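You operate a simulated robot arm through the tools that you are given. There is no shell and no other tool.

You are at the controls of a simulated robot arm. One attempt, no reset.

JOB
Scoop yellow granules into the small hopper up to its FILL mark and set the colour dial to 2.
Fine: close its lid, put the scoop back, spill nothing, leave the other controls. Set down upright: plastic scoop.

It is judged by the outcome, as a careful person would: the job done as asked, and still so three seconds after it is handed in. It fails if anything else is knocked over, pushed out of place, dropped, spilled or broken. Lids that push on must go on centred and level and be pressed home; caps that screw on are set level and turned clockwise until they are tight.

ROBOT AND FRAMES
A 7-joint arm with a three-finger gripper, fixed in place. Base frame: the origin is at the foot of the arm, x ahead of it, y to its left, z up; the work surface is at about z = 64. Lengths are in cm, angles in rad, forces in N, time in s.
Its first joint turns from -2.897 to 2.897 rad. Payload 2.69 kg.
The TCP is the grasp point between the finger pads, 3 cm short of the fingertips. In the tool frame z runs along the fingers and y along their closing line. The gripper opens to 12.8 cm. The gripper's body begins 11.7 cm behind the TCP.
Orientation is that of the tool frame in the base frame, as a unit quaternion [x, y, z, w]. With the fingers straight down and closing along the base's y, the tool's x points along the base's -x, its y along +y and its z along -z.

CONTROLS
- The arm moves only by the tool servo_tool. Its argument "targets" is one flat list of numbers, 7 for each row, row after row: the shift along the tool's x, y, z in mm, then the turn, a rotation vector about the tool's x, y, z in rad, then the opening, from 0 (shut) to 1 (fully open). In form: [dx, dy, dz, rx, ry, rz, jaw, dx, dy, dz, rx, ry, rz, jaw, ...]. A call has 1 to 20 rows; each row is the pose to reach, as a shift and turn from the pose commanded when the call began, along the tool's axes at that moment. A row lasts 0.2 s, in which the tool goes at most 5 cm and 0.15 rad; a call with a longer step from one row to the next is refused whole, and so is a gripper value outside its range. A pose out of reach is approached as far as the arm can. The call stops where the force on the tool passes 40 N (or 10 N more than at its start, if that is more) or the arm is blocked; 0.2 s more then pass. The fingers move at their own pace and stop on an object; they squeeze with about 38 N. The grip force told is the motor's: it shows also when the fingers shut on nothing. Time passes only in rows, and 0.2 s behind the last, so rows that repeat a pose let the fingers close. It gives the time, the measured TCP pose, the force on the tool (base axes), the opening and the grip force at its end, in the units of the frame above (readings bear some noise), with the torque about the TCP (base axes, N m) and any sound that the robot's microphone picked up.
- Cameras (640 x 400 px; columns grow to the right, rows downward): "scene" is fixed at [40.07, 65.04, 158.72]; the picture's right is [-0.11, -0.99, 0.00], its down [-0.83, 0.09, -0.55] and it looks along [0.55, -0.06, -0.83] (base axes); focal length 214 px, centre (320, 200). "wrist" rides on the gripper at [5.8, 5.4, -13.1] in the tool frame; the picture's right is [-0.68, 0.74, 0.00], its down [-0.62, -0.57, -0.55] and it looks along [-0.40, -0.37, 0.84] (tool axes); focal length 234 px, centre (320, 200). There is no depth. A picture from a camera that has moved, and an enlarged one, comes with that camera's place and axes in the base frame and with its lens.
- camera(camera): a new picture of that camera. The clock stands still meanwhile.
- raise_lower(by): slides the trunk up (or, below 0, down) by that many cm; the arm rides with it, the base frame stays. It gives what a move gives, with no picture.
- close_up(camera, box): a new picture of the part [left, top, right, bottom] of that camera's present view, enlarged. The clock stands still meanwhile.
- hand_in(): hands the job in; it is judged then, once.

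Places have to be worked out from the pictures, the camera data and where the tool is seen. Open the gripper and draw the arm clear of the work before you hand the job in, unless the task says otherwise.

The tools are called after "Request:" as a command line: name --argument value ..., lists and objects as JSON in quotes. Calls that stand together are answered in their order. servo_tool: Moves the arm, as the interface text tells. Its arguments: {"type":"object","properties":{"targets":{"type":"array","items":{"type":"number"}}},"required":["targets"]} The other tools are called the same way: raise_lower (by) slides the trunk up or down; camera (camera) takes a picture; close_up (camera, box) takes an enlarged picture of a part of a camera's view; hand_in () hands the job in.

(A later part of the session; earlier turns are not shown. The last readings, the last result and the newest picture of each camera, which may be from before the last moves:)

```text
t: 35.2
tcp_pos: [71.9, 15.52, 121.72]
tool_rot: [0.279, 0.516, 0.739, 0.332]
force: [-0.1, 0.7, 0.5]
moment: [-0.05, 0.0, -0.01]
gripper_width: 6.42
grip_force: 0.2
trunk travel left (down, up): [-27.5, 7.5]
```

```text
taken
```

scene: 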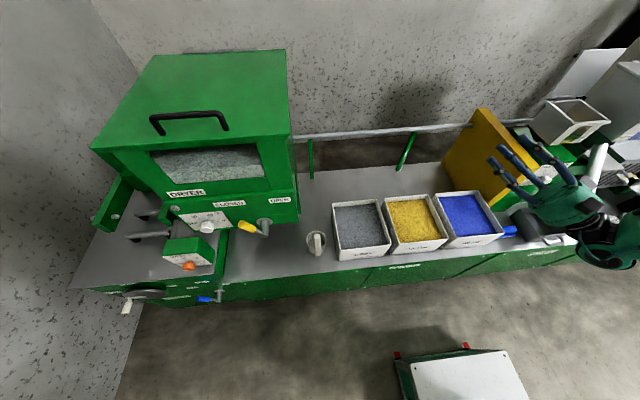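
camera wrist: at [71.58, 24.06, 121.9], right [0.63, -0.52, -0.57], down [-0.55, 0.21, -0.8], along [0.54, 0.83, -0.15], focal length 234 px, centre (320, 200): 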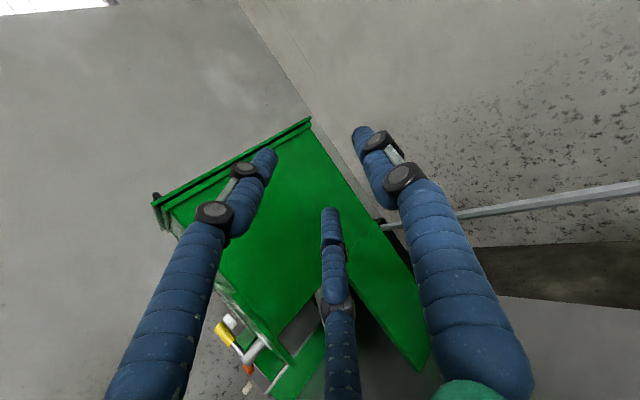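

That worked cleanly. Now turn back to the tool-down orientation.

Request:
servo_tool --targets '[-6.1, 7.1, -6.6, 0.1183, 0.0531, -0.0447, 0.5, -12.3, 14.1, -13.2, 0.2365, 0.1063, -0.0893, 0.5, -18.4, 21.2, -19.8, 0.3548, 0.1594, -0.134, 0.5, -24.5, 28.3, -26.4, 0.4731, 0.2125, -0.1787, 0.5, -30.7, 35.3, -33, 0.5913, 0.2657, -0.2233, 0.5, -36.8, 42.4, -39.6, 0.7096, 0.3188, -0.268, 0.5, -42.9, 49.5, -46.2, 0.8279, 0.3719, -0.3127, 0.5, -49.1, 56.5, -52.8, 0.9461, 0.4251, -0.3573, 0.5, -55.2, 63.6, -59.4, 1.0644, 0.4782, -0.402, 0.5, -61.3, 70.7, -66, 1.1827, 0.5313, -0.4467, 0.5, -67.5, 77.7, -72.6, 1.3009, 0.5845, -0.4913, 0.5, -73.6, 84.8, -79.2, 1.4192, 0.6376, -0.536, 0.5, -79.7, 91.9, -85.8, 1.5375, 0.6907, -0.5807, 0.5, -85.9, 98.9, -92.4, 1.6557, 0.7439, -0.6253, 0.5, -92, 106, -99, 1.774, 0.797, -0.67, 0.5]'

Request:
camera --camera "scene"

```text
t: 38.4
tcp_pos: [67.99, -0.2, 128.14]
tool_rot: [0.001, 1.0, -0.001, -0.001]
force: [0.1, -0.2, 0.7]
moment: [-0.02, 0.02, -0.03]
gripper_width: 6.41
grip_force: 0.0
trunk travel left (down, up): [-27.5, 7.5]
```

```text
taken
```

scene: 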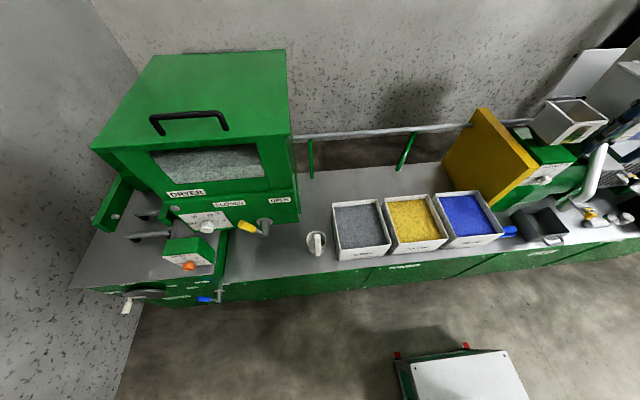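

Good, back in a comfortable configuration. Before grasping, I'll dry-run the pouring orientation near the hopper, pitching the tool level first with the unrolled roll.

Request:
servo_tool --targets '[-11, -9, -2, 0, -0.143, 0, 0.5, -22, -18, -4, 0, -0.286, 0, 0.5, -33, -27, -6, 0, -0.428, 0, 0.5, -44, -36, -8, 0, -0.571, 0, 0.5, -55, -45, -10, 0, -0.714, 0, 0.5, -65, -54, -12, 0, -0.857, 0, 0.5, -76, -63, -14, 0, -1.0, 0, 0.5, -87, -72, -16, 0, -1.142, 0, 0.5, -98, -81, -18, 0, -1.285, 0, 0.5, -109, -90, -20, 0, -1.428, 0, 0.5, -120, -100, -20, 0, -1.5708, 0, 0.5]'

Request:
servo_tool --targets '[0, 0, 0, 0, 0, -0.14, 0.5, 0, 0, 0, 0, 0, -0.28, 0.5, 0, 0, 0, 0, 0, -0.42, 0.5, 0, 0, 0, 0, 0, -0.56, 0.5, 0, 0, 0, 0, 0, -0.7, 0.5, 0, 0, 0, 0, 0, -0.84, 0.5, 0, 0, 0, 0, 0, -0.98, 0.5, 0, 0, 0, 0, 0, -1.12, 0.5, 0, 0, 0, 0, 0, -1.26, 0.5, 0, 0, 0, 0, 0, -1.4, 0.5, 0, 0, 0, 0, 0, -1.54, 0.5, 0, 0, 0, 0, 0, -1.68, 0.5, 0, 0, 0, 0, 0, -1.82, 0.5, 0, 0, 0, 0, 0, -1.96, 0.5, 0, 0, 0, 0, 0, -2.1, 0.5, 0, 0, 0, 0, 0, -2.24, 0.5]'

```text
t: 40.8
tcp_pos: [79.92, -10.15, 130.29]
tool_rot: [-0.003, 0.707, 0.002, 0.708]
force: [-0.2, -0.1, 1.1]
moment: [-0.01, 0.1, 0.1]
gripper_width: 6.42
grip_force: 0.1
out of reach, approached as far as the arm can: row 8
trunk travel left (down, up): [-27.5, 7.5]
```

```text
t: 44.2
tcp_pos: [80.27, -9.99, 130.1]
tool_rot: [0.637, -0.308, 0.636, -0.307]
force: [-0.7, 0.9, -0.9]
moment: [0.0, -0.01, -0.01]
gripper_width: 6.4
grip_force: 0.3
out of reach, approached as far as the arm can: row 1, 2, 3, 4, 5, 6, 7, 8, 9, 10, 11, 12
trunk travel left (down, up): [-27.5, 7.5]
```

The full pour roll is reachable, but intermediate rows were flagged out of reach. I'll roll back partway and check how far the pose deviates there.

Request:
servo_tool --targets '[0, 0, 0, 0, 0, 0.14, 0.5, 0, 0, 0, 0, 0, 0.28, 0.5, 0, 0, 0, 0, 0, 0.42, 0.5, 0, 0, 0, 0, 0, 0.56, 0.5, 0, 0, 0, 0, 0, 0.7, 0.5, 0, 0, 0, 0, 0, 0.84, 0.5, 0, 0, 0, 0, 0, 0.98, 0.5, 0, 0, 0, 0, 0, 1.12, 0.5]'

Request:
servo_tool --targets '[0, 0, 0, 0, 0, 0.14, 0.5, 0, 0, 0, 0, 0, 0.28, 0.5, 0, 0, 0, 0, 0, 0.42, 0.5, 0, 0, 0, 0, 0, 0.56, 0.5, 0, 0, 0, 0, 0, 0.7, 0.5, 0, 0, 0, 0, 0, 0.84, 0.5, 0, 0, 0, 0, 0, 0.98, 0.5, 0, 0, 0, 0, 0, 1.12, 0.5]'

```text
t: 46.0
tcp_pos: [80.12, -9.89, 130.21]
tool_rot: [-0.374, 0.601, -0.375, 0.599]
force: [-1.0, 0.7, -0.2]
moment: [0.0, 0.02, 0.0]
gripper_width: 6.39
grip_force: 0.1
trunk travel left (down, up): [-27.5, 7.5]
```

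```text
t: 47.8
tcp_pos: [80.05, -10.08, 130.22]
tool_rot: [0.001, 0.707, 0.001, 0.707]
force: [0.7, -0.6, -0.6]
moment: [-0.01, 0.0, -0.01]
gripper_width: 6.4
grip_force: 0.1
trunk travel left (down, up): [-27.5, 7.5]
```

Now every pose along the roll is reached exactly, so the arm has settled into a good configuration. I'll translate to just in front of and above the scoop, keeping this orientation.

Request:
servo_tool --targets '[16.7, 40.3, -7.8, 0, 0, 0, 0.5, 33.3, 80.6, -15.6, 0, 0, 0, 0.5, 50, 120.8, -23.3, 0, 0, 0, 0.5, 66.7, 161.1, -31.1, 0, 0, 0, 0.5, 83.3, 201.4, -38.9, 0, 0, 0, 0.5, 100, 241.7, -46.7, 0, 0, 0, 0.5, 116.7, 281.9, -54.4, 0, 0, 0, 0.5, 133.3, 322.2, -62.2, 0, 0, 0, 0.5, 150, 362.5, -70, 0, 0, 0, 0.5, 166.7, 402.8, -77.8, 0, 0, 0, 0.5]'

```text
t: 50.0
tcp_pos: [72.02, 30.26, 113.55]
tool_rot: [0.002, 0.708, 0.0, 0.706]
force: [0.3, 0.4, -0.5]
moment: [-0.01, 0.01, -0.01]
gripper_width: 6.38
grip_force: 0.2
trunk travel left (down, up): [-27.5, 7.5]
```

Request:
servo_tool --targets '[16.7, 40.3, -7.8, 0, 0, 0, 0.5, 33.3, 80.6, -15.6, 0, 0, 0, 0.5, 50, 120.8, -23.3, 0, 0, 0, 0.5, 66.7, 161.1, -31.1, 0, 0, 0, 0.5, 83.3, 201.4, -38.9, 0, 0, 0, 0.5, 100, 241.7, -46.7, 0, 0, 0, 0.5, 116.7, 281.9, -54.4, 0, 0, 0, 0.5, 133.3, 322.2, -62.2, 0, 0, 0, 0.5]'

Request:
camera --camera "scene"

Request:
camera --camera "wrist"

```text
t: 51.8
tcp_pos: [66.16, 62.43, 100.23]
tool_rot: [0.0, 0.707, 0.0, 0.707]
force: [-0.1, 0.4, 0.2]
moment: [0.03, 0.0, 0.01]
gripper_width: 6.41
grip_force: 0.1
trunk travel left (down, up): [-27.5, 7.5]
```

```text
taken
```

scene: 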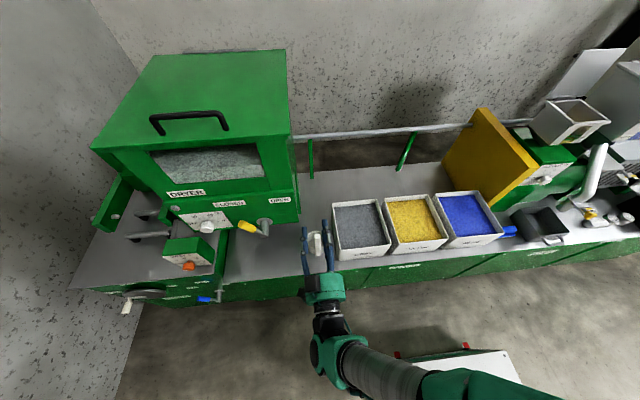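

```text
taken
camera wrist: at [53.13, 67.89, 94.44], right [0.0, 0.74, 0.68], down [-0.55, -0.57, 0.62], along [0.84, -0.37, 0.4], focal length 234 px, centre (320, 200)
```

wrist: 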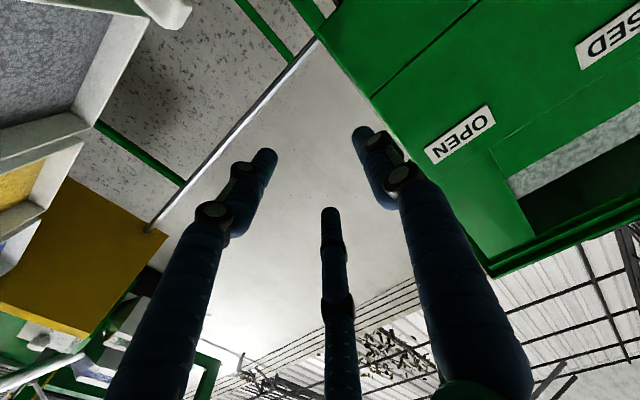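

The gripper is in front of and above the scoop. Let me zoom in to check alignment.

Request:
close_up --camera "scene" --box '[280, 200, 370, 310]'

```text
3.64 times, centred on (325, 255) of scene
camera zoom: at [40.07, 65.04, 158.72], right [-0.11, -0.99, 0.0], down [-0.83, 0.09, -0.55], along [0.55, -0.06, -0.83], focal length 780 px, centre (302, 0)
```

zoom: 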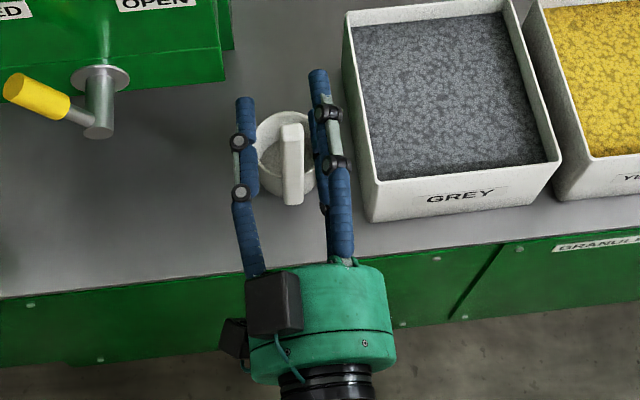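

Alignment in y matches the handle at y = 62.4. I'll lower to z = 82.5 in front of it and move forward so the handle sits between the pads.

Request:
servo_tool --targets '[40, 0, 0, 0, 0, 0, 0.5, 80, 0, 0, 0, 0, 0, 0.5, 120, 0, 0, 0, 0, 0, 0.5, 150, 0, 0, 0, 0, 0, 0.5, 177, 0, 0, 0, 0, 0, 0.5, 177, 0, 20, 0, 0, 0, 0.5, 177, 0, 40, 0, 0, 0, 0.5, 177, 0, 58, 0, 0, 0, 0.5]'

Request:
close_up --camera "scene" --box '[280, 200, 370, 310]'

Request:
camera --camera "wrist"

```text
t: 53.6
tcp_pos: [71.92, 62.63, 82.56]
tool_rot: [0.002, 0.707, 0.0, 0.707]
force: [-0.3, -0.9, -0.2]
moment: [-0.03, -0.01, 0.06]
gripper_width: 6.41
grip_force: 0.0
trunk travel left (down, up): [-27.5, 7.5]
```

```text
3.64 times, centred on (325, 255) of scene
camera zoom: at [40.07, 65.04, 158.72], right [-0.11, -0.99, 0.0], down [-0.83, 0.09, -0.55], along [0.55, -0.06, -0.83], focal length 780 px, centre (302, 0)
```

zoom: 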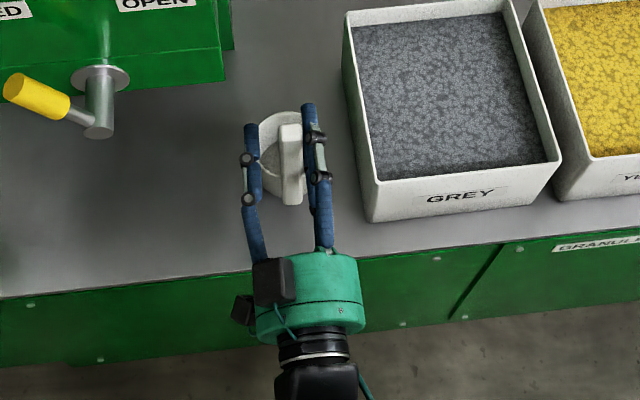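

```text
taken
camera wrist: at [58.89, 67.91, 76.75], right [0.0, 0.74, 0.68], down [-0.55, -0.57, 0.61], along [0.84, -0.37, 0.4], focal length 234 px, centre (320, 200)
```

wrist: 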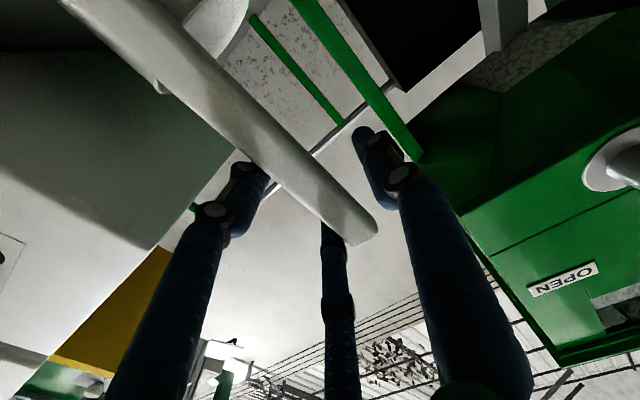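

The handle is between the fingers with its top near z = 86.7. Closing the gripper on it now.

Request:
servo_tool --targets '[0, 0, 0, 0, 0, 0, 0.3, 0, 0, 0, 0, 0, 0, 0.1, 0, 0, 0, 0, 0, 0, 0, 0, 0, 0, 0, 0, 0, 0, 0, 0, 0, 0, 0, 0, 0]'

Request:
close_up --camera "scene" --box '[280, 200, 370, 310]'

```text
t: 54.8
tcp_pos: [71.93, 62.52, 82.48]
tool_rot: [0.001, 0.707, 0.0, 0.707]
force: [-0.6, 0.4, 0.0]
moment: [-0.07, 0.01, -0.02]
gripper_width: 3.44
grip_force: 38.4
trunk travel left (down, up): [-27.5, 7.5]
```

```text
3.64 times, centred on (325, 255) of scene
camera zoom: at [40.07, 65.04, 158.72], right [-0.11, -0.99, 0.0], down [-0.83, 0.09, -0.55], along [0.55, -0.06, -0.83], focal length 780 px, centre (302, 0)
```

zoom: 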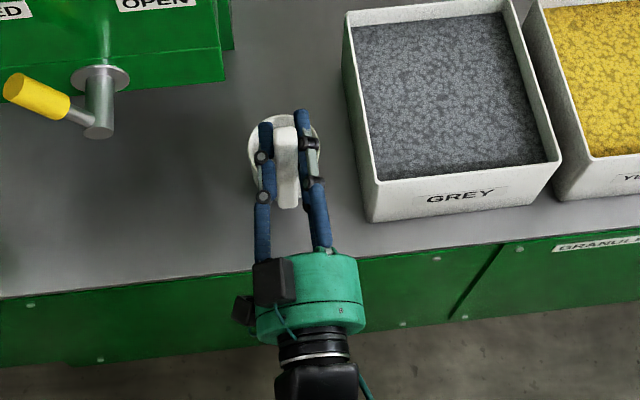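

Gripped with 38 N at 3.4 cm. I'll note the return pose as TCP [71.93, 62.5, 82.5]. Lifting gently.

Request:
servo_tool --targets '[-10, 0, 0, 0, 0, 0, 0, -30, 0, 0, 0, 0, 0, 0, -60, 0, 0, 0, 0, 0, 0, -100, 0, 0, 0, 0, 0, 0, -140, 0, 0, 0, 0, 0, 0, -170, 0, 0, 0, 0, 0, 0]'

Request:
close_up --camera "scene" --box '[260, 160, 420, 310]'

Request:
camera --camera "wrist"

```text
t: 56.2
tcp_pos: [71.78, 62.44, 99.31]
tool_rot: [0.001, 0.708, 0.0, 0.707]
force: [0.2, -0.5, -0.3]
moment: [-0.01, -0.02, 0.04]
gripper_width: 3.45
grip_force: 37.9
trunk travel left (down, up): [-27.5, 7.5]
```

```text
2.67 times, centred on (340, 235) of scene
camera zoom: at [40.07, 65.04, 158.72], right [-0.11, -0.99, 0.0], down [-0.83, 0.09, -0.55], along [0.55, -0.06, -0.83], focal length 572 px, centre (267, 107)
```

zoom: 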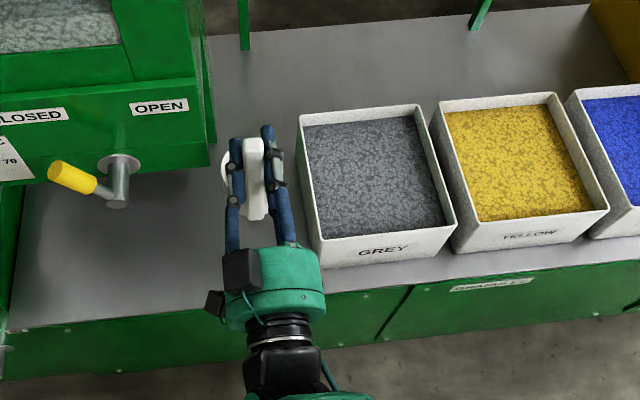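

```text
taken
camera wrist: at [58.62, 67.8, 93.6], right [0.0, 0.74, 0.68], down [-0.55, -0.56, 0.62], along [0.84, -0.37, 0.4], focal length 234 px, centre (320, 200)
```

wrist: 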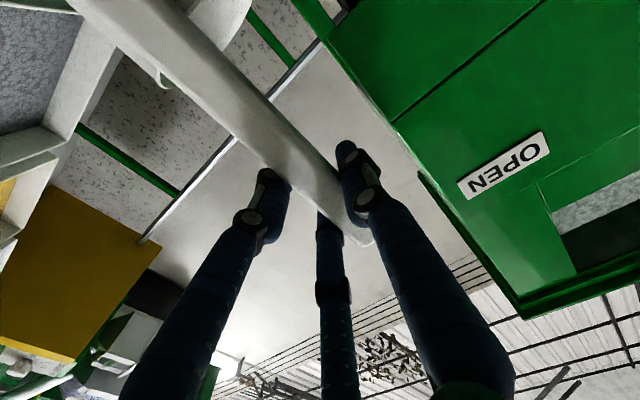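

The scoop is held upright. Now I carry it over the yellow bin at safe height, cup centre over x = 81.

Request:
servo_tool --targets '[0, -35, 5, 0, 0, 0, 0, 0, -75, 10, 0, 0, 0, 0, 0, -115, 15, 0, 0, 0, 0, 0, -155, 20, 0, 0, 0, 0, 0, -195, 25, 0, 0, 0, 0, 0, -235, 30, 0, 0, 0, 0, 0, -275, 35, 0, 0, 0, 0, 0, -310, 37, 0, 0, 0, 0, 0, -339, 37, 0, 0, 0, 0, 0, -339, 37, 0, 0, 0, 0]'

Request:
camera --camera "scene"

Request:
close_up --camera "scene" --box '[330, 160, 490, 290]'

```text
t: 58.4
tcp_pos: [75.54, 28.66, 99.53]
tool_rot: [0.001, 0.707, -0.001, 0.707]
force: [-0.8, -0.6, -1.0]
moment: [0.0, 0.04, 0.0]
gripper_width: 3.44
grip_force: 37.8
trunk travel left (down, up): [-27.5, 7.5]
```

```text
taken
```

scene: 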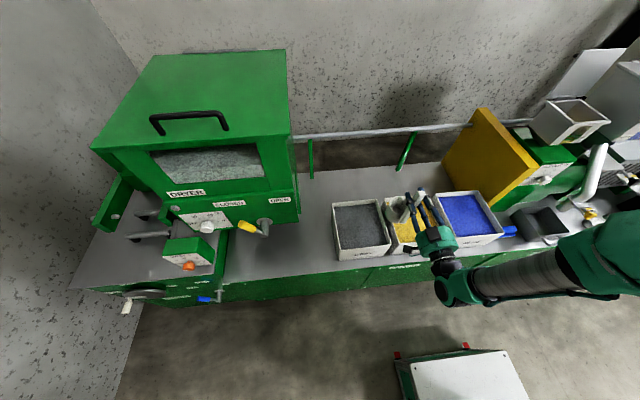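

```text
3.08 times, centred on (410, 225) of scene
camera zoom: at [40.07, 65.04, 158.72], right [-0.11, -0.99, 0.0], down [-0.83, 0.09, -0.55], along [0.55, -0.06, -0.83], focal length 660 px, centre (43, 123)
```

zoom: 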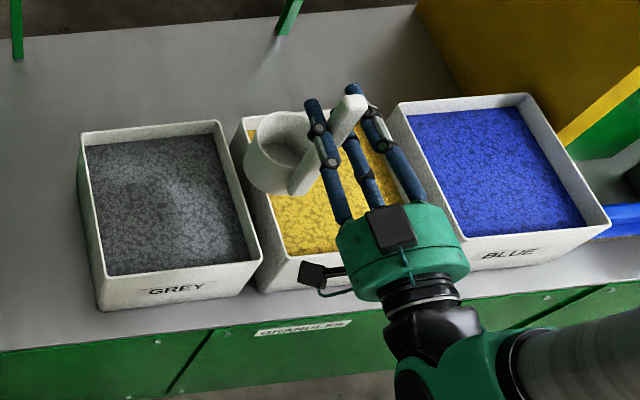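

The verticals line up with perspective, so the scoop is upright. Now I tilt the scoop 60° so its mouth faces +y, and lower it to just above the granules.

Request:
servo_tool --targets '[0, 0, 0, 0, 0, -0.13, 0, 0, 0, 0, 0, 0, -0.26, 0, 0, 0, 0, 0, 0, -0.39, 0, 0, 0, 0, 0, 0, -0.52, 0, 0, 0, 0, 0, 0, -0.65, 0, 0, 0, 0, 0, 0, -0.78, 0, 0, 0, 0, 0, 0, -0.91, 0, 20, 0, 0, 0, 0, -1.047, 0, 50, 0, 0, 0, 0, -1.047, 0, 80, 0, 0, 0, 0, -1.047, 0, 110, 0, 0, 0, 0, -1.047, 0]'

Request:
close_up --camera "scene" --box '[330, 160, 490, 290]'

Request:
camera --camera "wrist"

```text
t: 60.8
tcp_pos: [75.56, 28.63, 88.49]
tool_rot: [-0.353, 0.613, -0.353, 0.612]
force: [-0.2, 0.7, 0.2]
moment: [0.09, 0.09, -0.01]
gripper_width: 3.46
grip_force: 38.0
trunk travel left (down, up): [-27.5, 7.5]
```

```text
3.08 times, centred on (410, 225) of scene
camera zoom: at [40.07, 65.04, 158.72], right [-0.11, -0.99, 0.0], down [-0.83, 0.09, -0.55], along [0.55, -0.06, -0.83], focal length 660 px, centre (43, 123)
```

zoom: 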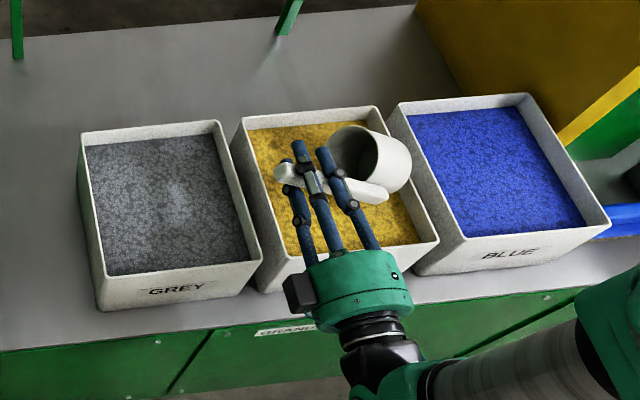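

```text
taken
camera wrist: at [62.52, 26.23, 80.99], right [0.0, 0.95, -0.3], down [-0.55, 0.25, 0.8], along [0.84, 0.16, 0.52], focal length 234 px, centre (320, 200)
```

wrist: 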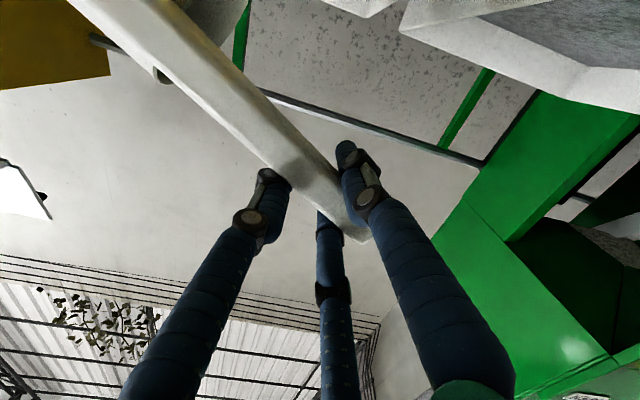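

The cup is positioned inside the bin outline. Now plunge the lip into the granules, lowering 8.5 cm and shifting 1.4 cm in +y, watching the force.

Request:
servo_tool --targets '[5, 13.4, 0, 0, 0, 0, 0, 10, 26.8, 0, 0, 0, 0, 0, 15, 40.2, 0, 0, 0, 0, 0, 20, 53.6, 0, 0, 0, 0, 0, 25, 67, 0, 0, 0, 0, 0, 30.4, 80.6, 0, 0, 0, 0, 0]'

Request:
close_up --camera "scene" --box '[350, 170, 470, 270]'

```text
t: 62.2
tcp_pos: [75.5, 30.0, 80.21]
tool_rot: [-0.353, 0.613, -0.352, 0.612]
force: [1.0, 1.6, 0.4]
moment: [0.21, 0.07, 0.0]
gripper_width: 3.47
grip_force: 38.1
trunk travel left (down, up): [-27.5, 7.5]
```

```text
4.00 times, centred on (410, 220) of scene
camera zoom: at [40.07, 65.04, 158.72], right [-0.11, -0.99, 0.0], down [-0.83, 0.09, -0.55], along [0.55, -0.06, -0.83], focal length 858 px, centre (-40, 120)
```

zoom: 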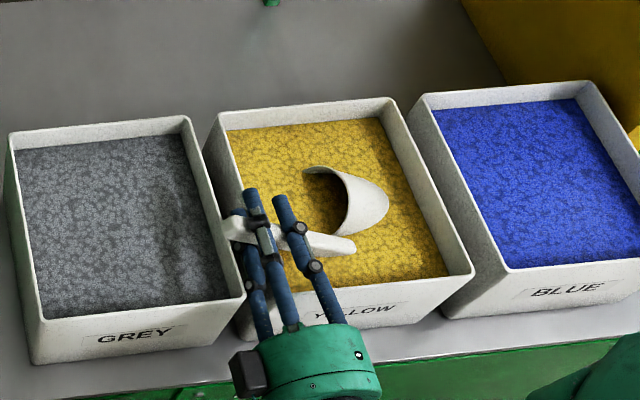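

The cup is half sunk in yellow granules with low force. Sweeping 4 cm in +y to load it.

Request:
servo_tool --targets '[-8.7, 5, 0, 0, 0, 0, 0, -17.3, 10, 0, 0, 0, 0, 0, -26, 15, 0, 0, 0, 0, 0, -34.6, 20, 0, 0, 0, 0, 0]'

Request:
close_up --camera "scene" --box '[350, 170, 470, 270]'

```text
t: 62.7
tcp_pos: [75.58, 30.8, 80.24]
tool_rot: [-0.35, 0.613, -0.358, 0.611]
force: [-5.6, -9.7, 11.3]
moment: [-0.19, 0.45, 0.07]
gripper_width: 3.49
grip_force: 38.1
trunk travel left (down, up): [-27.5, 7.5]
stopped in row 2: the force on the tool passed its limit at 44 N (the readings are from after the stop); the commanded pose is now the measured one
```

```text
4.00 times, centred on (410, 220) of scene
camera zoom: at [40.07, 65.04, 158.72], right [-0.11, -0.99, 0.0], down [-0.83, 0.09, -0.55], along [0.55, -0.06, -0.83], focal length 858 px, centre (-40, 120)
```

zoom: 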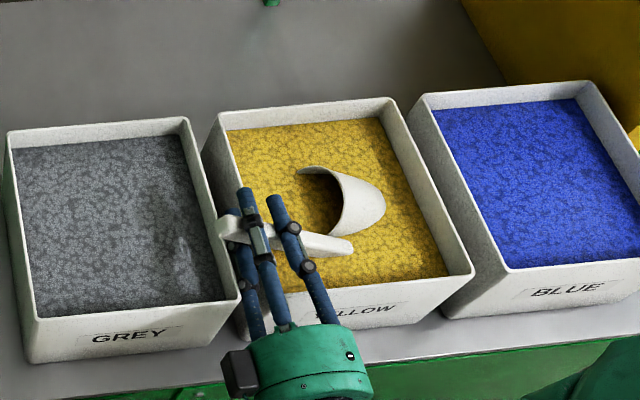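

The force limit stopped the sweep after 0.8 cm, but the cup already holds granules well past halfway up its mouth. I'll unroll it upright about the cup centre while raising slowly.

Request:
servo_tool --targets '[-0.4, -22.7, 0, 0, 0, 0.131, 0, 0.4, -47.2, 0, 0, 0, 0.262, 0, 3.2, -71.8, 0, 0, 0, 0.393, 0, 7.9, -96.3, 0, 0, 0, 0.524, 0, 14.8, -119.6, 0, 0, 0, 0.654, 0, 23.7, -141.3, 0, 0, 0, 0.785, 0, 34.5, -161.1, 0, 0, 0, 0.916, 0, 46.8, -179, 0, 0, 0, 1.047, 0]'

Request:
close_up --camera "scene" --box '[350, 170, 470, 270]'

```text
t: 64.5
tcp_pos: [75.67, 18.26, 93.28]
tool_rot: [0.003, 0.707, -0.003, 0.707]
force: [0.1, -0.1, 0.5]
moment: [0.02, 0.09, 0.0]
gripper_width: 3.49
grip_force: 38.5
trunk travel left (down, up): [-27.5, 7.5]
```

```text
4.00 times, centred on (410, 220) of scene
camera zoom: at [40.07, 65.04, 158.72], right [-0.11, -0.99, 0.0], down [-0.83, 0.09, -0.55], along [0.55, -0.06, -0.83], focal length 858 px, centre (-40, 120)
```

zoom: 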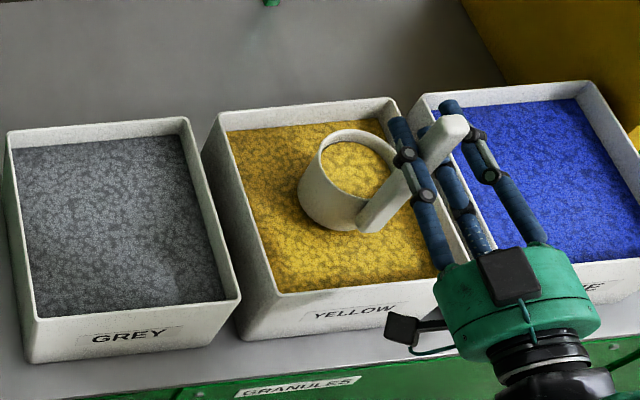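

The cup is loaded with yellow granules. Zooming in to judge fill and check for stray granules.

Request:
close_up --camera "scene" --box '[390, 190, 450, 240]'

```text
8.00 times, centred on (420, 215) of scene
camera zoom: at [40.07, 65.04, 158.72], right [-0.11, -0.99, 0.0], down [-0.83, 0.09, -0.55], along [0.55, -0.06, -0.83], focal length 1716 px, centre (-480, 80)
```

zoom: 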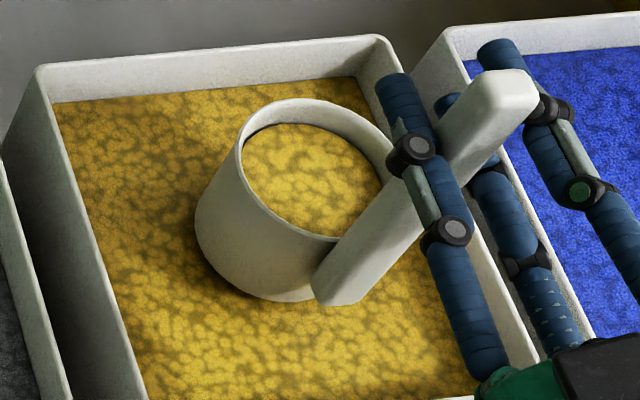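

The cup is about 80% full, with a level surface below its rim. I'll lift it clear of the bin and carry it smoothly toward a high point in front of the hopper.

Request:
servo_tool --targets '[-20, 0, 0, 0, 0, 0, 0, -50, 0, 0, 0, 0, 0, 0, -72, -22, 0, 0, 0, 0, 0, -94, -49, 0, 0, 0, 0, 0, -116, -76, 0, 0, 0, 0, 0, -138, -104, 0, 0, 0, 0, 0, -160, -131, 0, 0, 0, 0, 0, -182, -158, 0, 0, 0, 0, 0, -204, -185, 0, 0, 0, 0, 0, -226, -213, 0, 0, 0, 0, 0, -248, -240, 0, 0, 0, 0, 0, -270, -267, 0, 0, 0, 0, 0, -292, -294, 0, 0, 0, 0, 0, -314, -322, 0, 0, 0, 0, 0, -336, -349, 0, 0, 0, 0, 0, -358, -376, 0, 0, 0, 0, 0, -380, -403, 0, 0, 0, 0, 0, -402, -431, 0, 0, 0, 0, 0, -424, -458, 0, 0, 0, 0, 0, -447, -480, 0, 0, 0, 0, 0]'

Request:
camera --camera "scene"

Request:
camera --camera "wrist"

```text
t: 68.7
tcp_pos: [75.22, -29.97, 137.86]
tool_rot: [0.003, 0.707, -0.003, 0.707]
force: [-0.1, -0.1, -3.4]
moment: [0.0, 0.07, 0.01]
gripper_width: 3.51
grip_force: 37.7
trunk travel left (down, up): [-27.5, 7.5]
```

```text
taken
```

scene: 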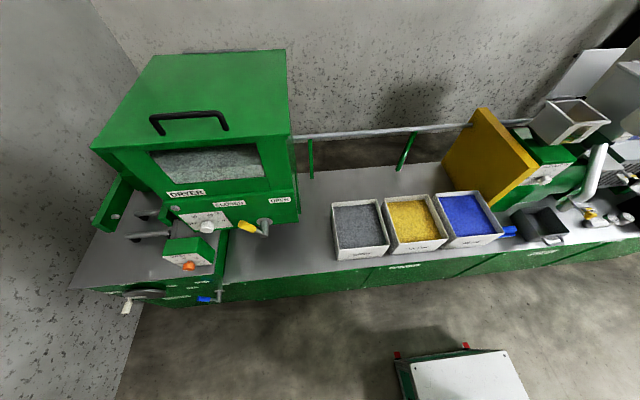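

```text
taken
camera wrist: at [62.04, -24.6, 132.08], right [0.01, 0.74, 0.68], down [-0.55, -0.56, 0.62], along [0.83, -0.38, 0.4], focal length 234 px, centre (320, 200)
```

wrist: 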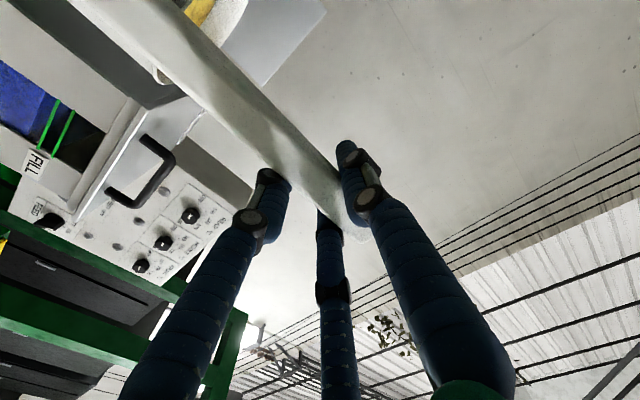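

The load is intact, and the sensor shows about 3.4 N of added weight. Moving forward over the hopper, cup still upright above its rim.

Request:
servo_tool --targets '[0, -3, 20, 0, 0, 0, 0, 0, -6, 45, 0, 0, 0, 0, 0, -9, 70, 0, 0, 0, 0, 0, -12, 95, 0, 0, 0, 0, 0, -15, 118, 0, 0, 0, 0, 0, -18, 132, 0, 0, 0, 0, 0, -18, 132, 0, 0, 0, 0]'

Request:
camera --camera "scene"

Request:
close_up --camera "scene" --box '[520, 40, 640, 190]'

```text
t: 70.3
tcp_pos: [88.44, -31.93, 137.89]
tool_rot: [0.003, 0.706, -0.004, 0.708]
force: [-0.3, 0.3, -3.0]
moment: [-0.01, 0.06, -0.02]
gripper_width: 3.49
grip_force: 37.7
trunk travel left (down, up): [-27.5, 7.5]
```

```text
taken
```

scene: 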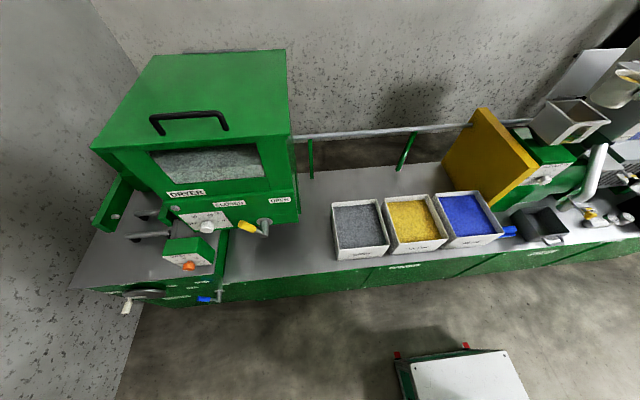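

```text
2.67 times, centred on (580, 115) of scene
camera zoom: at [40.07, 65.04, 158.72], right [-0.11, -0.99, 0.0], down [-0.83, 0.09, -0.55], along [0.55, -0.06, -0.83], focal length 572 px, centre (-373, 427)
```

zoom: 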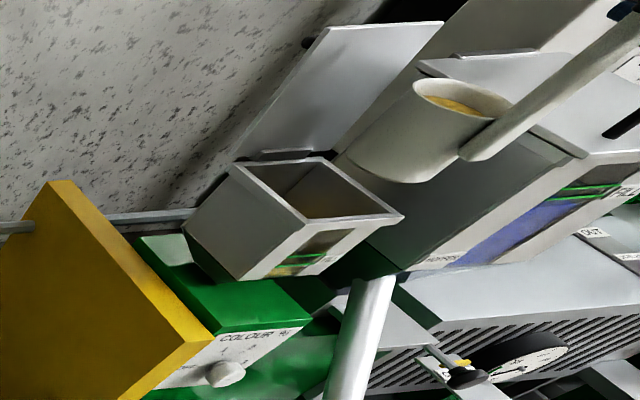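

The cup sits exactly where calculated. I start tilting with the pouring lip held over the hopper, first to 45°.

Request:
servo_tool --targets '[14, 16, 0, 0, 0, -0.131, 0, 15, 32, 0, 0, 0, -0.262, 0, 19, 48, 0, 0, 0, -0.393, 0, 28, 64, 0, 0, 0, -0.524, 0, 40, 80, 0, 0, 0, -0.654, 0, 52, 95, 0, 0, 0, -0.785, 0]'

Request:
close_up --camera "scene" --box '[520, 40, 640, 190]'

```text
t: 71.7
tcp_pos: [88.34, -22.5, 132.88]
tool_rot: [-0.268, 0.654, -0.273, 0.652]
force: [0.4, 0.5, -2.5]
moment: [0.22, 0.05, 0.0]
gripper_width: 3.48
grip_force: 37.6
trunk travel left (down, up): [-27.5, 7.5]
```

```text
2.67 times, centred on (580, 115) of scene
camera zoom: at [40.07, 65.04, 158.72], right [-0.11, -0.99, 0.0], down [-0.83, 0.09, -0.55], along [0.55, -0.06, -0.83], focal length 572 px, centre (-373, 427)
```

zoom: 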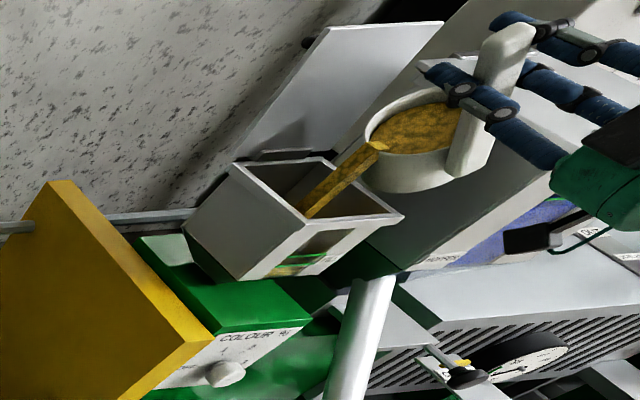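

The stream falls neatly into the hopper. I continue to 60° and then check the level in the window.

Request:
servo_tool --targets '[-0.7, 19.1, 0, 0, 0, -0.131, 0, 0, 38.2, 0, 0, 0, -0.262, 0, 0, 38.2, 0, 0, 0, -0.262, 0]'

Request:
close_up --camera "scene" --box '[540, 60, 640, 150]'

Request:
camera --camera "wrist"

```text
t: 72.5
tcp_pos: [88.27, -19.92, 130.06]
tool_rot: [-0.352, 0.613, -0.357, 0.611]
force: [1.0, 0.5, -1.6]
moment: [0.23, 0.04, -0.03]
gripper_width: 3.48
grip_force: 37.8
trunk travel left (down, up): [-27.5, 7.5]
```

```text
4.44 times, centred on (590, 105) of scene
camera zoom: at [40.07, 65.04, 158.72], right [-0.11, -0.99, 0.0], down [-0.83, 0.09, -0.55], along [0.55, -0.06, -0.83], focal length 953 px, centre (-880, 622)
```

zoom: 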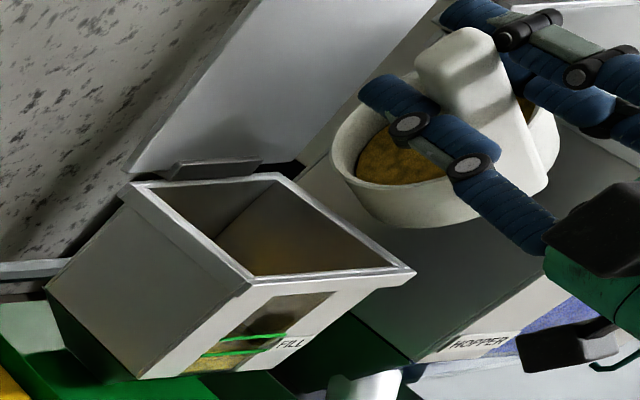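

```text
taken
camera wrist: at [75.22, -22.11, 122.39], right [0.01, 0.95, -0.3], down [-0.55, 0.26, 0.8], along [0.84, 0.16, 0.52], focal length 234 px, centre (320, 200)
```

wrist: 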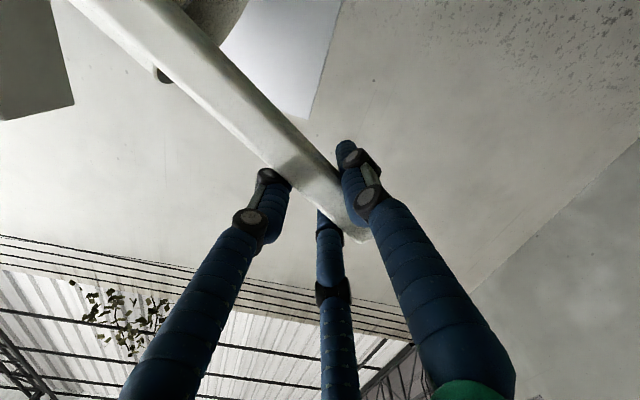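

Flow has paused at this tilt with about half the load delivered. Zooming in on the window.

Request:
close_up --camera "scene" --box '[565, 115, 613, 147]'

```text
12.50 times, centred on (589, 131) of scene
camera zoom: at [40.07, 65.04, 158.72], right [-0.11, -0.99, 0.0], down [-0.83, 0.09, -0.55], along [0.55, -0.06, -0.83], focal length 2681 px, centre (-3042, 1062)
```

zoom: 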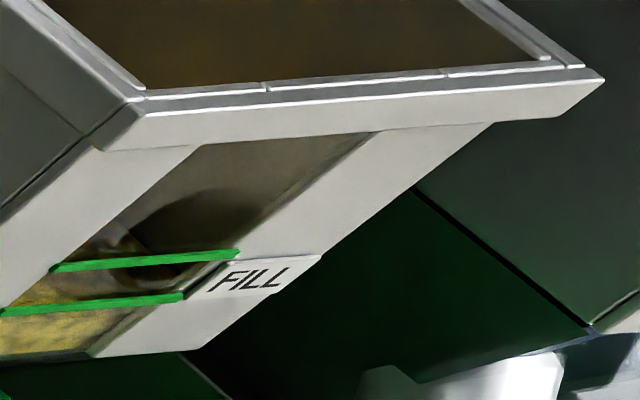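

I can't judge the level from this angle, so I'll return the cup upright, back off, and look at the window from the front with the wrist camera.

Request:
servo_tool --targets '[2.8, -17.1, 0, 0, 0, 0.131, 0, 8.5, -35.4, 0, 0, 0, 0.262, 0, 15.4, -53.3, 0, 0, 0, 0.393, 0, 23.3, -71.6, 0, 0, 0, 0.524, 0, 32.7, -87.4, 0, 0, 0, 0.654, 0, 43.5, -100.6, 0, 0, 0, 0.785, 0, 54.4, -113.8, 0, 0, 0, 0.916, 0, 63.4, -128.3, 0, 0, 0, 1.047, 0, 63.4, -128.3, -30, 0, 0, 1.047, 0, 63.4, -128.3, -65, 0, 0, 1.047, 0, 63.4, -128.3, -100, 0, 0, 1.047, 0, 63.4, -128.3, -135, 0, 0, 1.047, 0]'

Request:
close_up --camera "scene" --box '[540, 60, 640, 150]'

```text
t: 75.1
tcp_pos: [74.84, -31.98, 138.12]
tool_rot: [0.004, 0.706, -0.004, 0.708]
force: [-0.9, 0.1, -2.0]
moment: [-0.01, 0.06, 0.03]
gripper_width: 3.51
grip_force: 37.2
trunk travel left (down, up): [-27.5, 7.5]
```

```text
4.44 times, centred on (590, 105) of scene
camera zoom: at [40.07, 65.04, 158.72], right [-0.11, -0.99, 0.0], down [-0.83, 0.09, -0.55], along [0.55, -0.06, -0.83], focal length 953 px, centre (-880, 622)
```

zoom: 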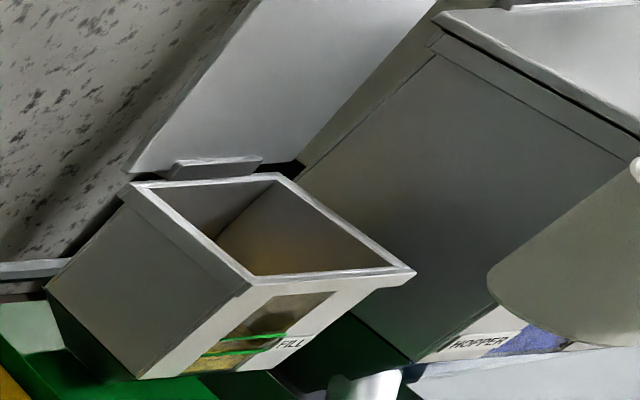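

Now lower in front of the machine with a slight downward pitch, so the wrist camera looks level at the window; the partly full cup can take that small tilt.

Request:
servo_tool --targets '[20, 14, -6, 0, 0.05, 0, 0, 58, 29, -12, 0, 0.11, 0, 0, 97, 43, -18, 0, 0.17, 0, 0, 136, 58, -24, 0, 0.23, 0, 0, 175, 72, -30, 0, 0.3, 0, 0, 214, 87, -36, 0, 0.36, 0, 0, 252, 101, -42, 0, 0.43, 0, 0, 290, 115, -48, 0, 0.5, 0, 0, 290, 115, -48, 0, 0.5, 0, 0]'

Request:
camera --camera "wrist"

```text
t: 77.1
tcp_pos: [70.27, -19.96, 109.06]
tool_rot: [0.004, 0.86, -0.003, 0.51]
force: [0.7, -0.1, -2.4]
moment: [-0.01, -0.09, 0.02]
gripper_width: 3.46
grip_force: 37.9
trunk travel left (down, up): [-27.5, 7.5]
```

```text
taken
camera wrist: at [55.96, -14.55, 110.09], right [0.33, 0.73, 0.59], down [-0.19, -0.56, 0.8], along [0.92, -0.38, -0.05], focal length 234 px, centre (320, 200)
```

wrist: 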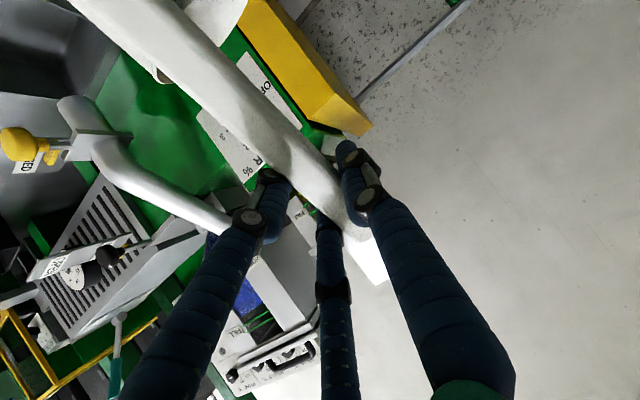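

The fingers hide the window. Shifting the camera to the left and up so the window shows clear of the hand.

Request:
servo_tool --targets '[-29, 33, -3, 0, 0, 0, 0, -58, 67, -5, 0, 0, 0, 0, -88, 100, -8, 0, 0, 0, 0, -117, 134, -10.5, 0, 0, 0, 0, -117, 134, -10.5, 0, 0, 0, 0]'

Request:
camera --camera "wrist"

```text
t: 78.3
tcp_pos: [74.74, -6.71, 119.63]
tool_rot: [0.004, 0.86, -0.003, 0.51]
force: [-0.1, 2.1, -2.1]
moment: [-0.03, -0.09, -0.06]
gripper_width: 3.49
grip_force: 37.7
trunk travel left (down, up): [-27.5, 7.5]
```

```text
taken
camera wrist: at [60.6, -1.23, 120.76], right [0.33, 0.73, 0.59], down [-0.19, -0.56, 0.8], along [0.92, -0.38, -0.05], focal length 234 px, centre (320, 200)
```

wrist: 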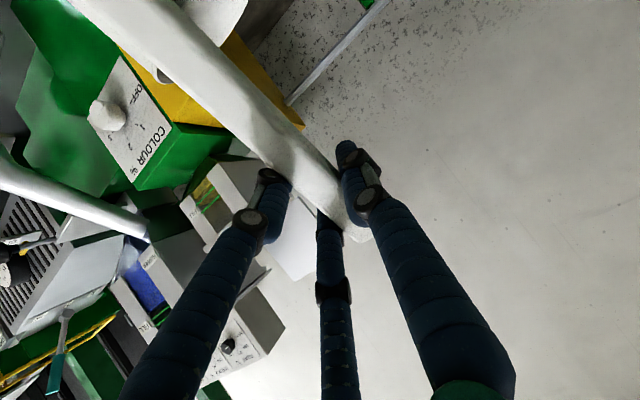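

Request:
close_up --camera "wrist" --box '[170, 150, 250, 250]'

Request:
close_up --camera "wrist" --box '[80, 60, 190, 190]'

```text
4.00 times, centred on (210, 200) of wrist
camera zoom: at [60.6, -1.23, 120.76], right [0.33, 0.73, 0.59], down [-0.19, -0.56, 0.8], along [0.92, -0.38, -0.05], focal length 937 px, centre (760, 200)
```

zoom: 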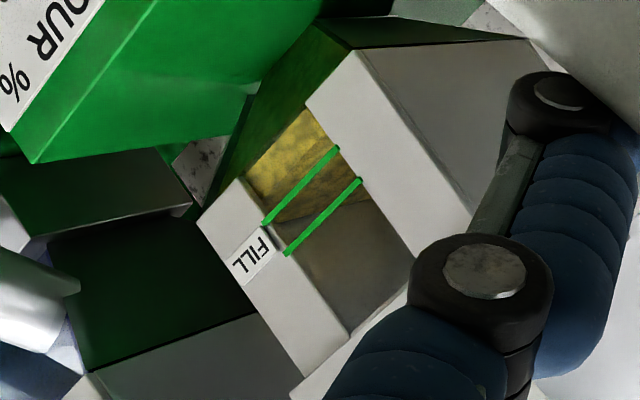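

```text
3.08 times, centred on (135, 125) of wrist
camera zoom: at [60.6, -1.23, 120.76], right [0.33, 0.73, 0.59], down [-0.19, -0.56, 0.8], along [0.92, -0.38, -0.05], focal length 720 px, centre (889, 431)
```

zoom: 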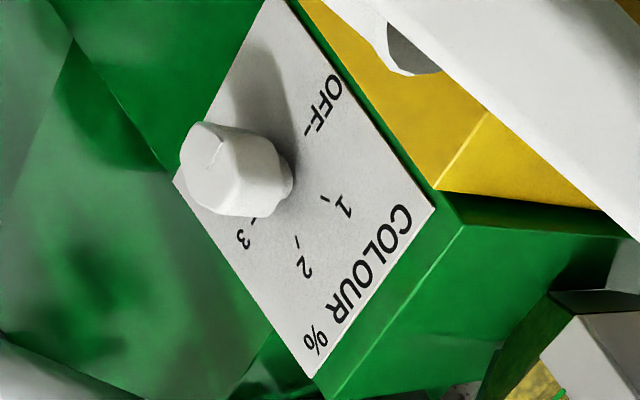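

The view from above is ambiguous because the granule surface shows behind the glass. I'll level the tool so the camera sits at the height of the level marks.

Request:
servo_tool --targets '[8, 10, 0, 0, -0.12, 0, 0, 16, 21, 0, 0, -0.24, 0, 0, 24, 31, 0, 0, -0.36, 0, 0, 33, 42, 0, 0, -0.48, 0, 0, 41, 52, 0, 0, -0.6, 0, 0, 41, 52, 0, 0, -0.6, 0, 0]'

Request:
camera --camera "wrist"

Request:
close_up --camera "wrist" --box '[110, 160, 200, 250]'

```text
t: 79.7
tcp_pos: [72.84, -1.39, 116.3]
tool_rot: [0.003, 0.67, -0.004, 0.742]
force: [0.3, -0.8, -2.1]
moment: [-0.01, 0.08, 0.01]
gripper_width: 3.48
grip_force: 37.7
trunk travel left (down, up): [-27.5, 7.5]
```

```text
taken
camera wrist: at [60.5, 4.1, 109.1], right [-0.06, 0.74, 0.67], down [-0.61, -0.56, 0.56], along [0.79, -0.38, 0.49], focal length 234 px, centre (320, 200)
```

wrist: 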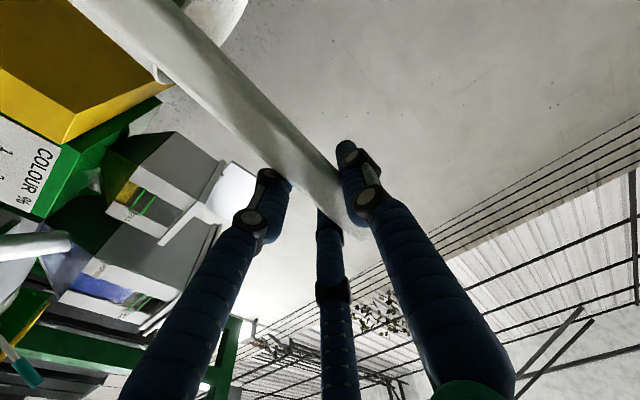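

```text
4.44 times, centred on (155, 205) of wrist
camera zoom: at [60.5, 4.1, 109.1], right [-0.06, 0.74, 0.67], down [-0.61, -0.56, 0.56], along [0.79, -0.38, 0.49], focal length 1041 px, centre (1053, 178)
```

zoom: 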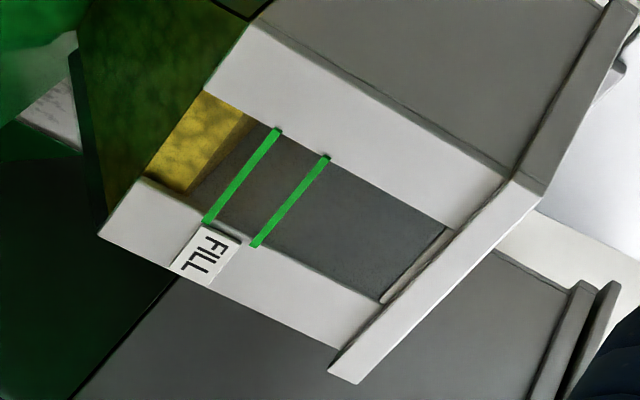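

This view is clear: the yellow level is about 0.7 cm below the lower FILL line, and the lines are about 1.4 cm apart. The rest of the scoop should bring it between the lines, so I raise first and return over the hopper.

Request:
servo_tool --targets '[-39, 0, 4, 0, 0.025, 0, 0, -78, 0, 8, 0, 0.05, 0, 0, -117, 0, 12, 0, 0.075, 0, 0, -156, 0, 16, 0, 0.1, 0, 0, -164, -40, 19, 0, 0.1, 0, 0, -172, -80, 22, 0, 0.1, 0, 0, -180, -120, 26, 0, 0.1, 0, 0, -188, -160, 30, 0, 0.1, 0, 0, -195, -200, 34, 0, 0.1, 0, 0, -202, -240, 38, 0, 0.1, 0, 0, -209, -275, 41, 0, 0.1, 0, 0, -214, -305, 43.6, 0, 0.1, 0, 0, -211, -305, 75, 0, 0.1, 0, 0, -208, -305, 110, 0, 0.1, 0, 0, -204, -305, 145, 0, 0.1, 0, 0, -200, -305, 177, 0, 0.1, 0, 0, -200, -305, 177, 0, 0.1, 0, 0]'

Request:
close_up --camera "scene" --box '[540, 60, 640, 150]'

```text
t: 83.3
tcp_pos: [88.56, -32.23, 137.53]
tool_rot: [0.003, 0.707, -0.003, 0.707]
force: [0.2, 0.9, -2.7]
moment: [-0.03, 0.04, -0.01]
gripper_width: 3.45
grip_force: 37.7
trunk travel left (down, up): [-27.5, 7.5]
```

```text
4.44 times, centred on (590, 105) of scene
camera zoom: at [40.07, 65.04, 158.72], right [-0.11, -0.99, 0.0], down [-0.83, 0.09, -0.55], along [0.55, -0.06, -0.83], focal length 953 px, centre (-880, 622)
```

zoom: 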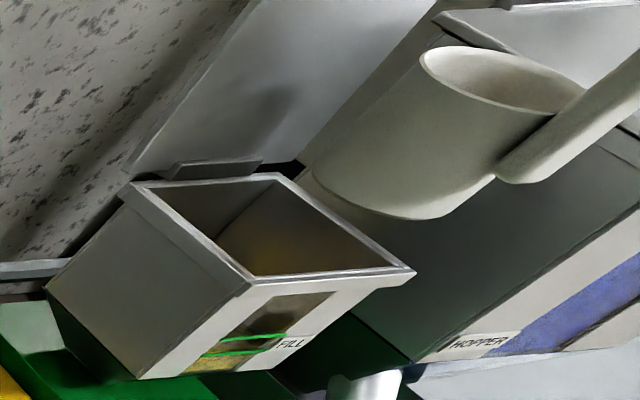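

Now pour the remainder: tilt to 75° with the lip held over the hopper centre.

Request:
servo_tool --targets '[7, 19, 0, 0, 0, -0.131, 0, 9, 35, 0, 0, 0, -0.262, 0, 15, 51, 0, 0, 0, -0.393, 0, 24, 67, 0, 0, 0, -0.524, 0, 36, 83, 0, 0, 0, -0.654, 0, 48, 98, 0, 0, 0, -0.785, 0, 61, 112, 0, 0, 0, -0.916, 0, 75, 125, 0, 0, 0, -1.047, 0, 91, 137, 0, 0, 0, -1.178, 0, 109, 147, 0, 0, 0, -1.309, 0, 109, 147, 0, 0, 0, -1.309, 0]'

Request:
close_up --camera "scene" --box '[540, 60, 640, 150]'

```text
t: 85.7
tcp_pos: [88.27, -17.53, 126.97]
tool_rot: [-0.427, 0.562, -0.434, 0.56]
force: [0.2, -1.2, -1.5]
moment: [0.21, 0.08, 0.0]
gripper_width: 3.49
grip_force: 37.4
trunk travel left (down, up): [-27.5, 7.5]
```

```text
4.44 times, centred on (590, 105) of scene
camera zoom: at [40.07, 65.04, 158.72], right [-0.11, -0.99, 0.0], down [-0.83, 0.09, -0.55], along [0.55, -0.06, -0.83], focal length 953 px, centre (-880, 622)
```

zoom: 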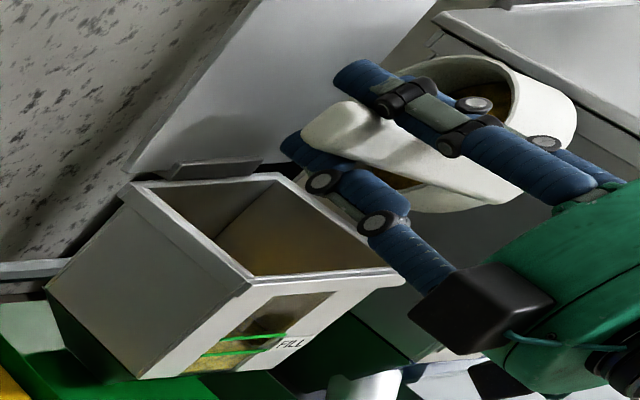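

Some granules remain in the cup. Tilting on to 105° and letting it drain.

Request:
servo_tool --targets '[-3.6, 17.5, 0, 0, 0, -0.131, 0, -6, 35.8, 0, 0, 0, -0.262, 0, -6, 35.8, 0, 0, 0, -0.262, 0, -6.9, 51.6, 0, 0, 0, -0.393, 0, -4.7, 67.5, 0, 0, 0, -0.524, 0, -4.7, 67.5, 0, 0, 0, -0.524, 0]'

Request:
close_up --camera "scene" --box '[540, 60, 640, 150]'

```text
t: 87.1
tcp_pos: [88.35, -15.32, 120.63]
tool_rot: [0.56, -0.433, 0.563, -0.427]
force: [0.1, 0.1, -0.7]
moment: [0.14, 0.01, -0.02]
gripper_width: 3.46
grip_force: 37.5
trunk travel left (down, up): [-27.5, 7.5]
```

```text
4.44 times, centred on (590, 105) of scene
camera zoom: at [40.07, 65.04, 158.72], right [-0.11, -0.99, 0.0], down [-0.83, 0.09, -0.55], along [0.55, -0.06, -0.83], focal length 953 px, centre (-880, 622)
```

zoom: 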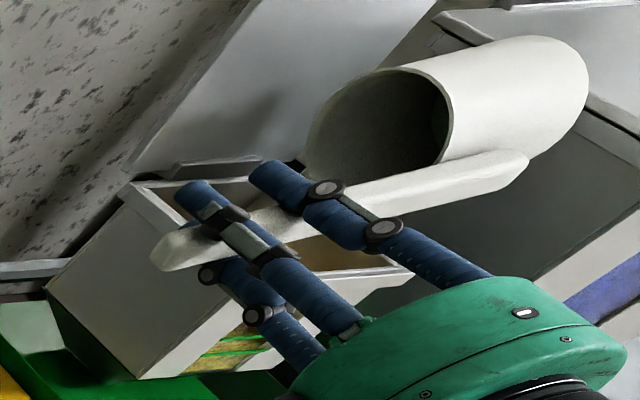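

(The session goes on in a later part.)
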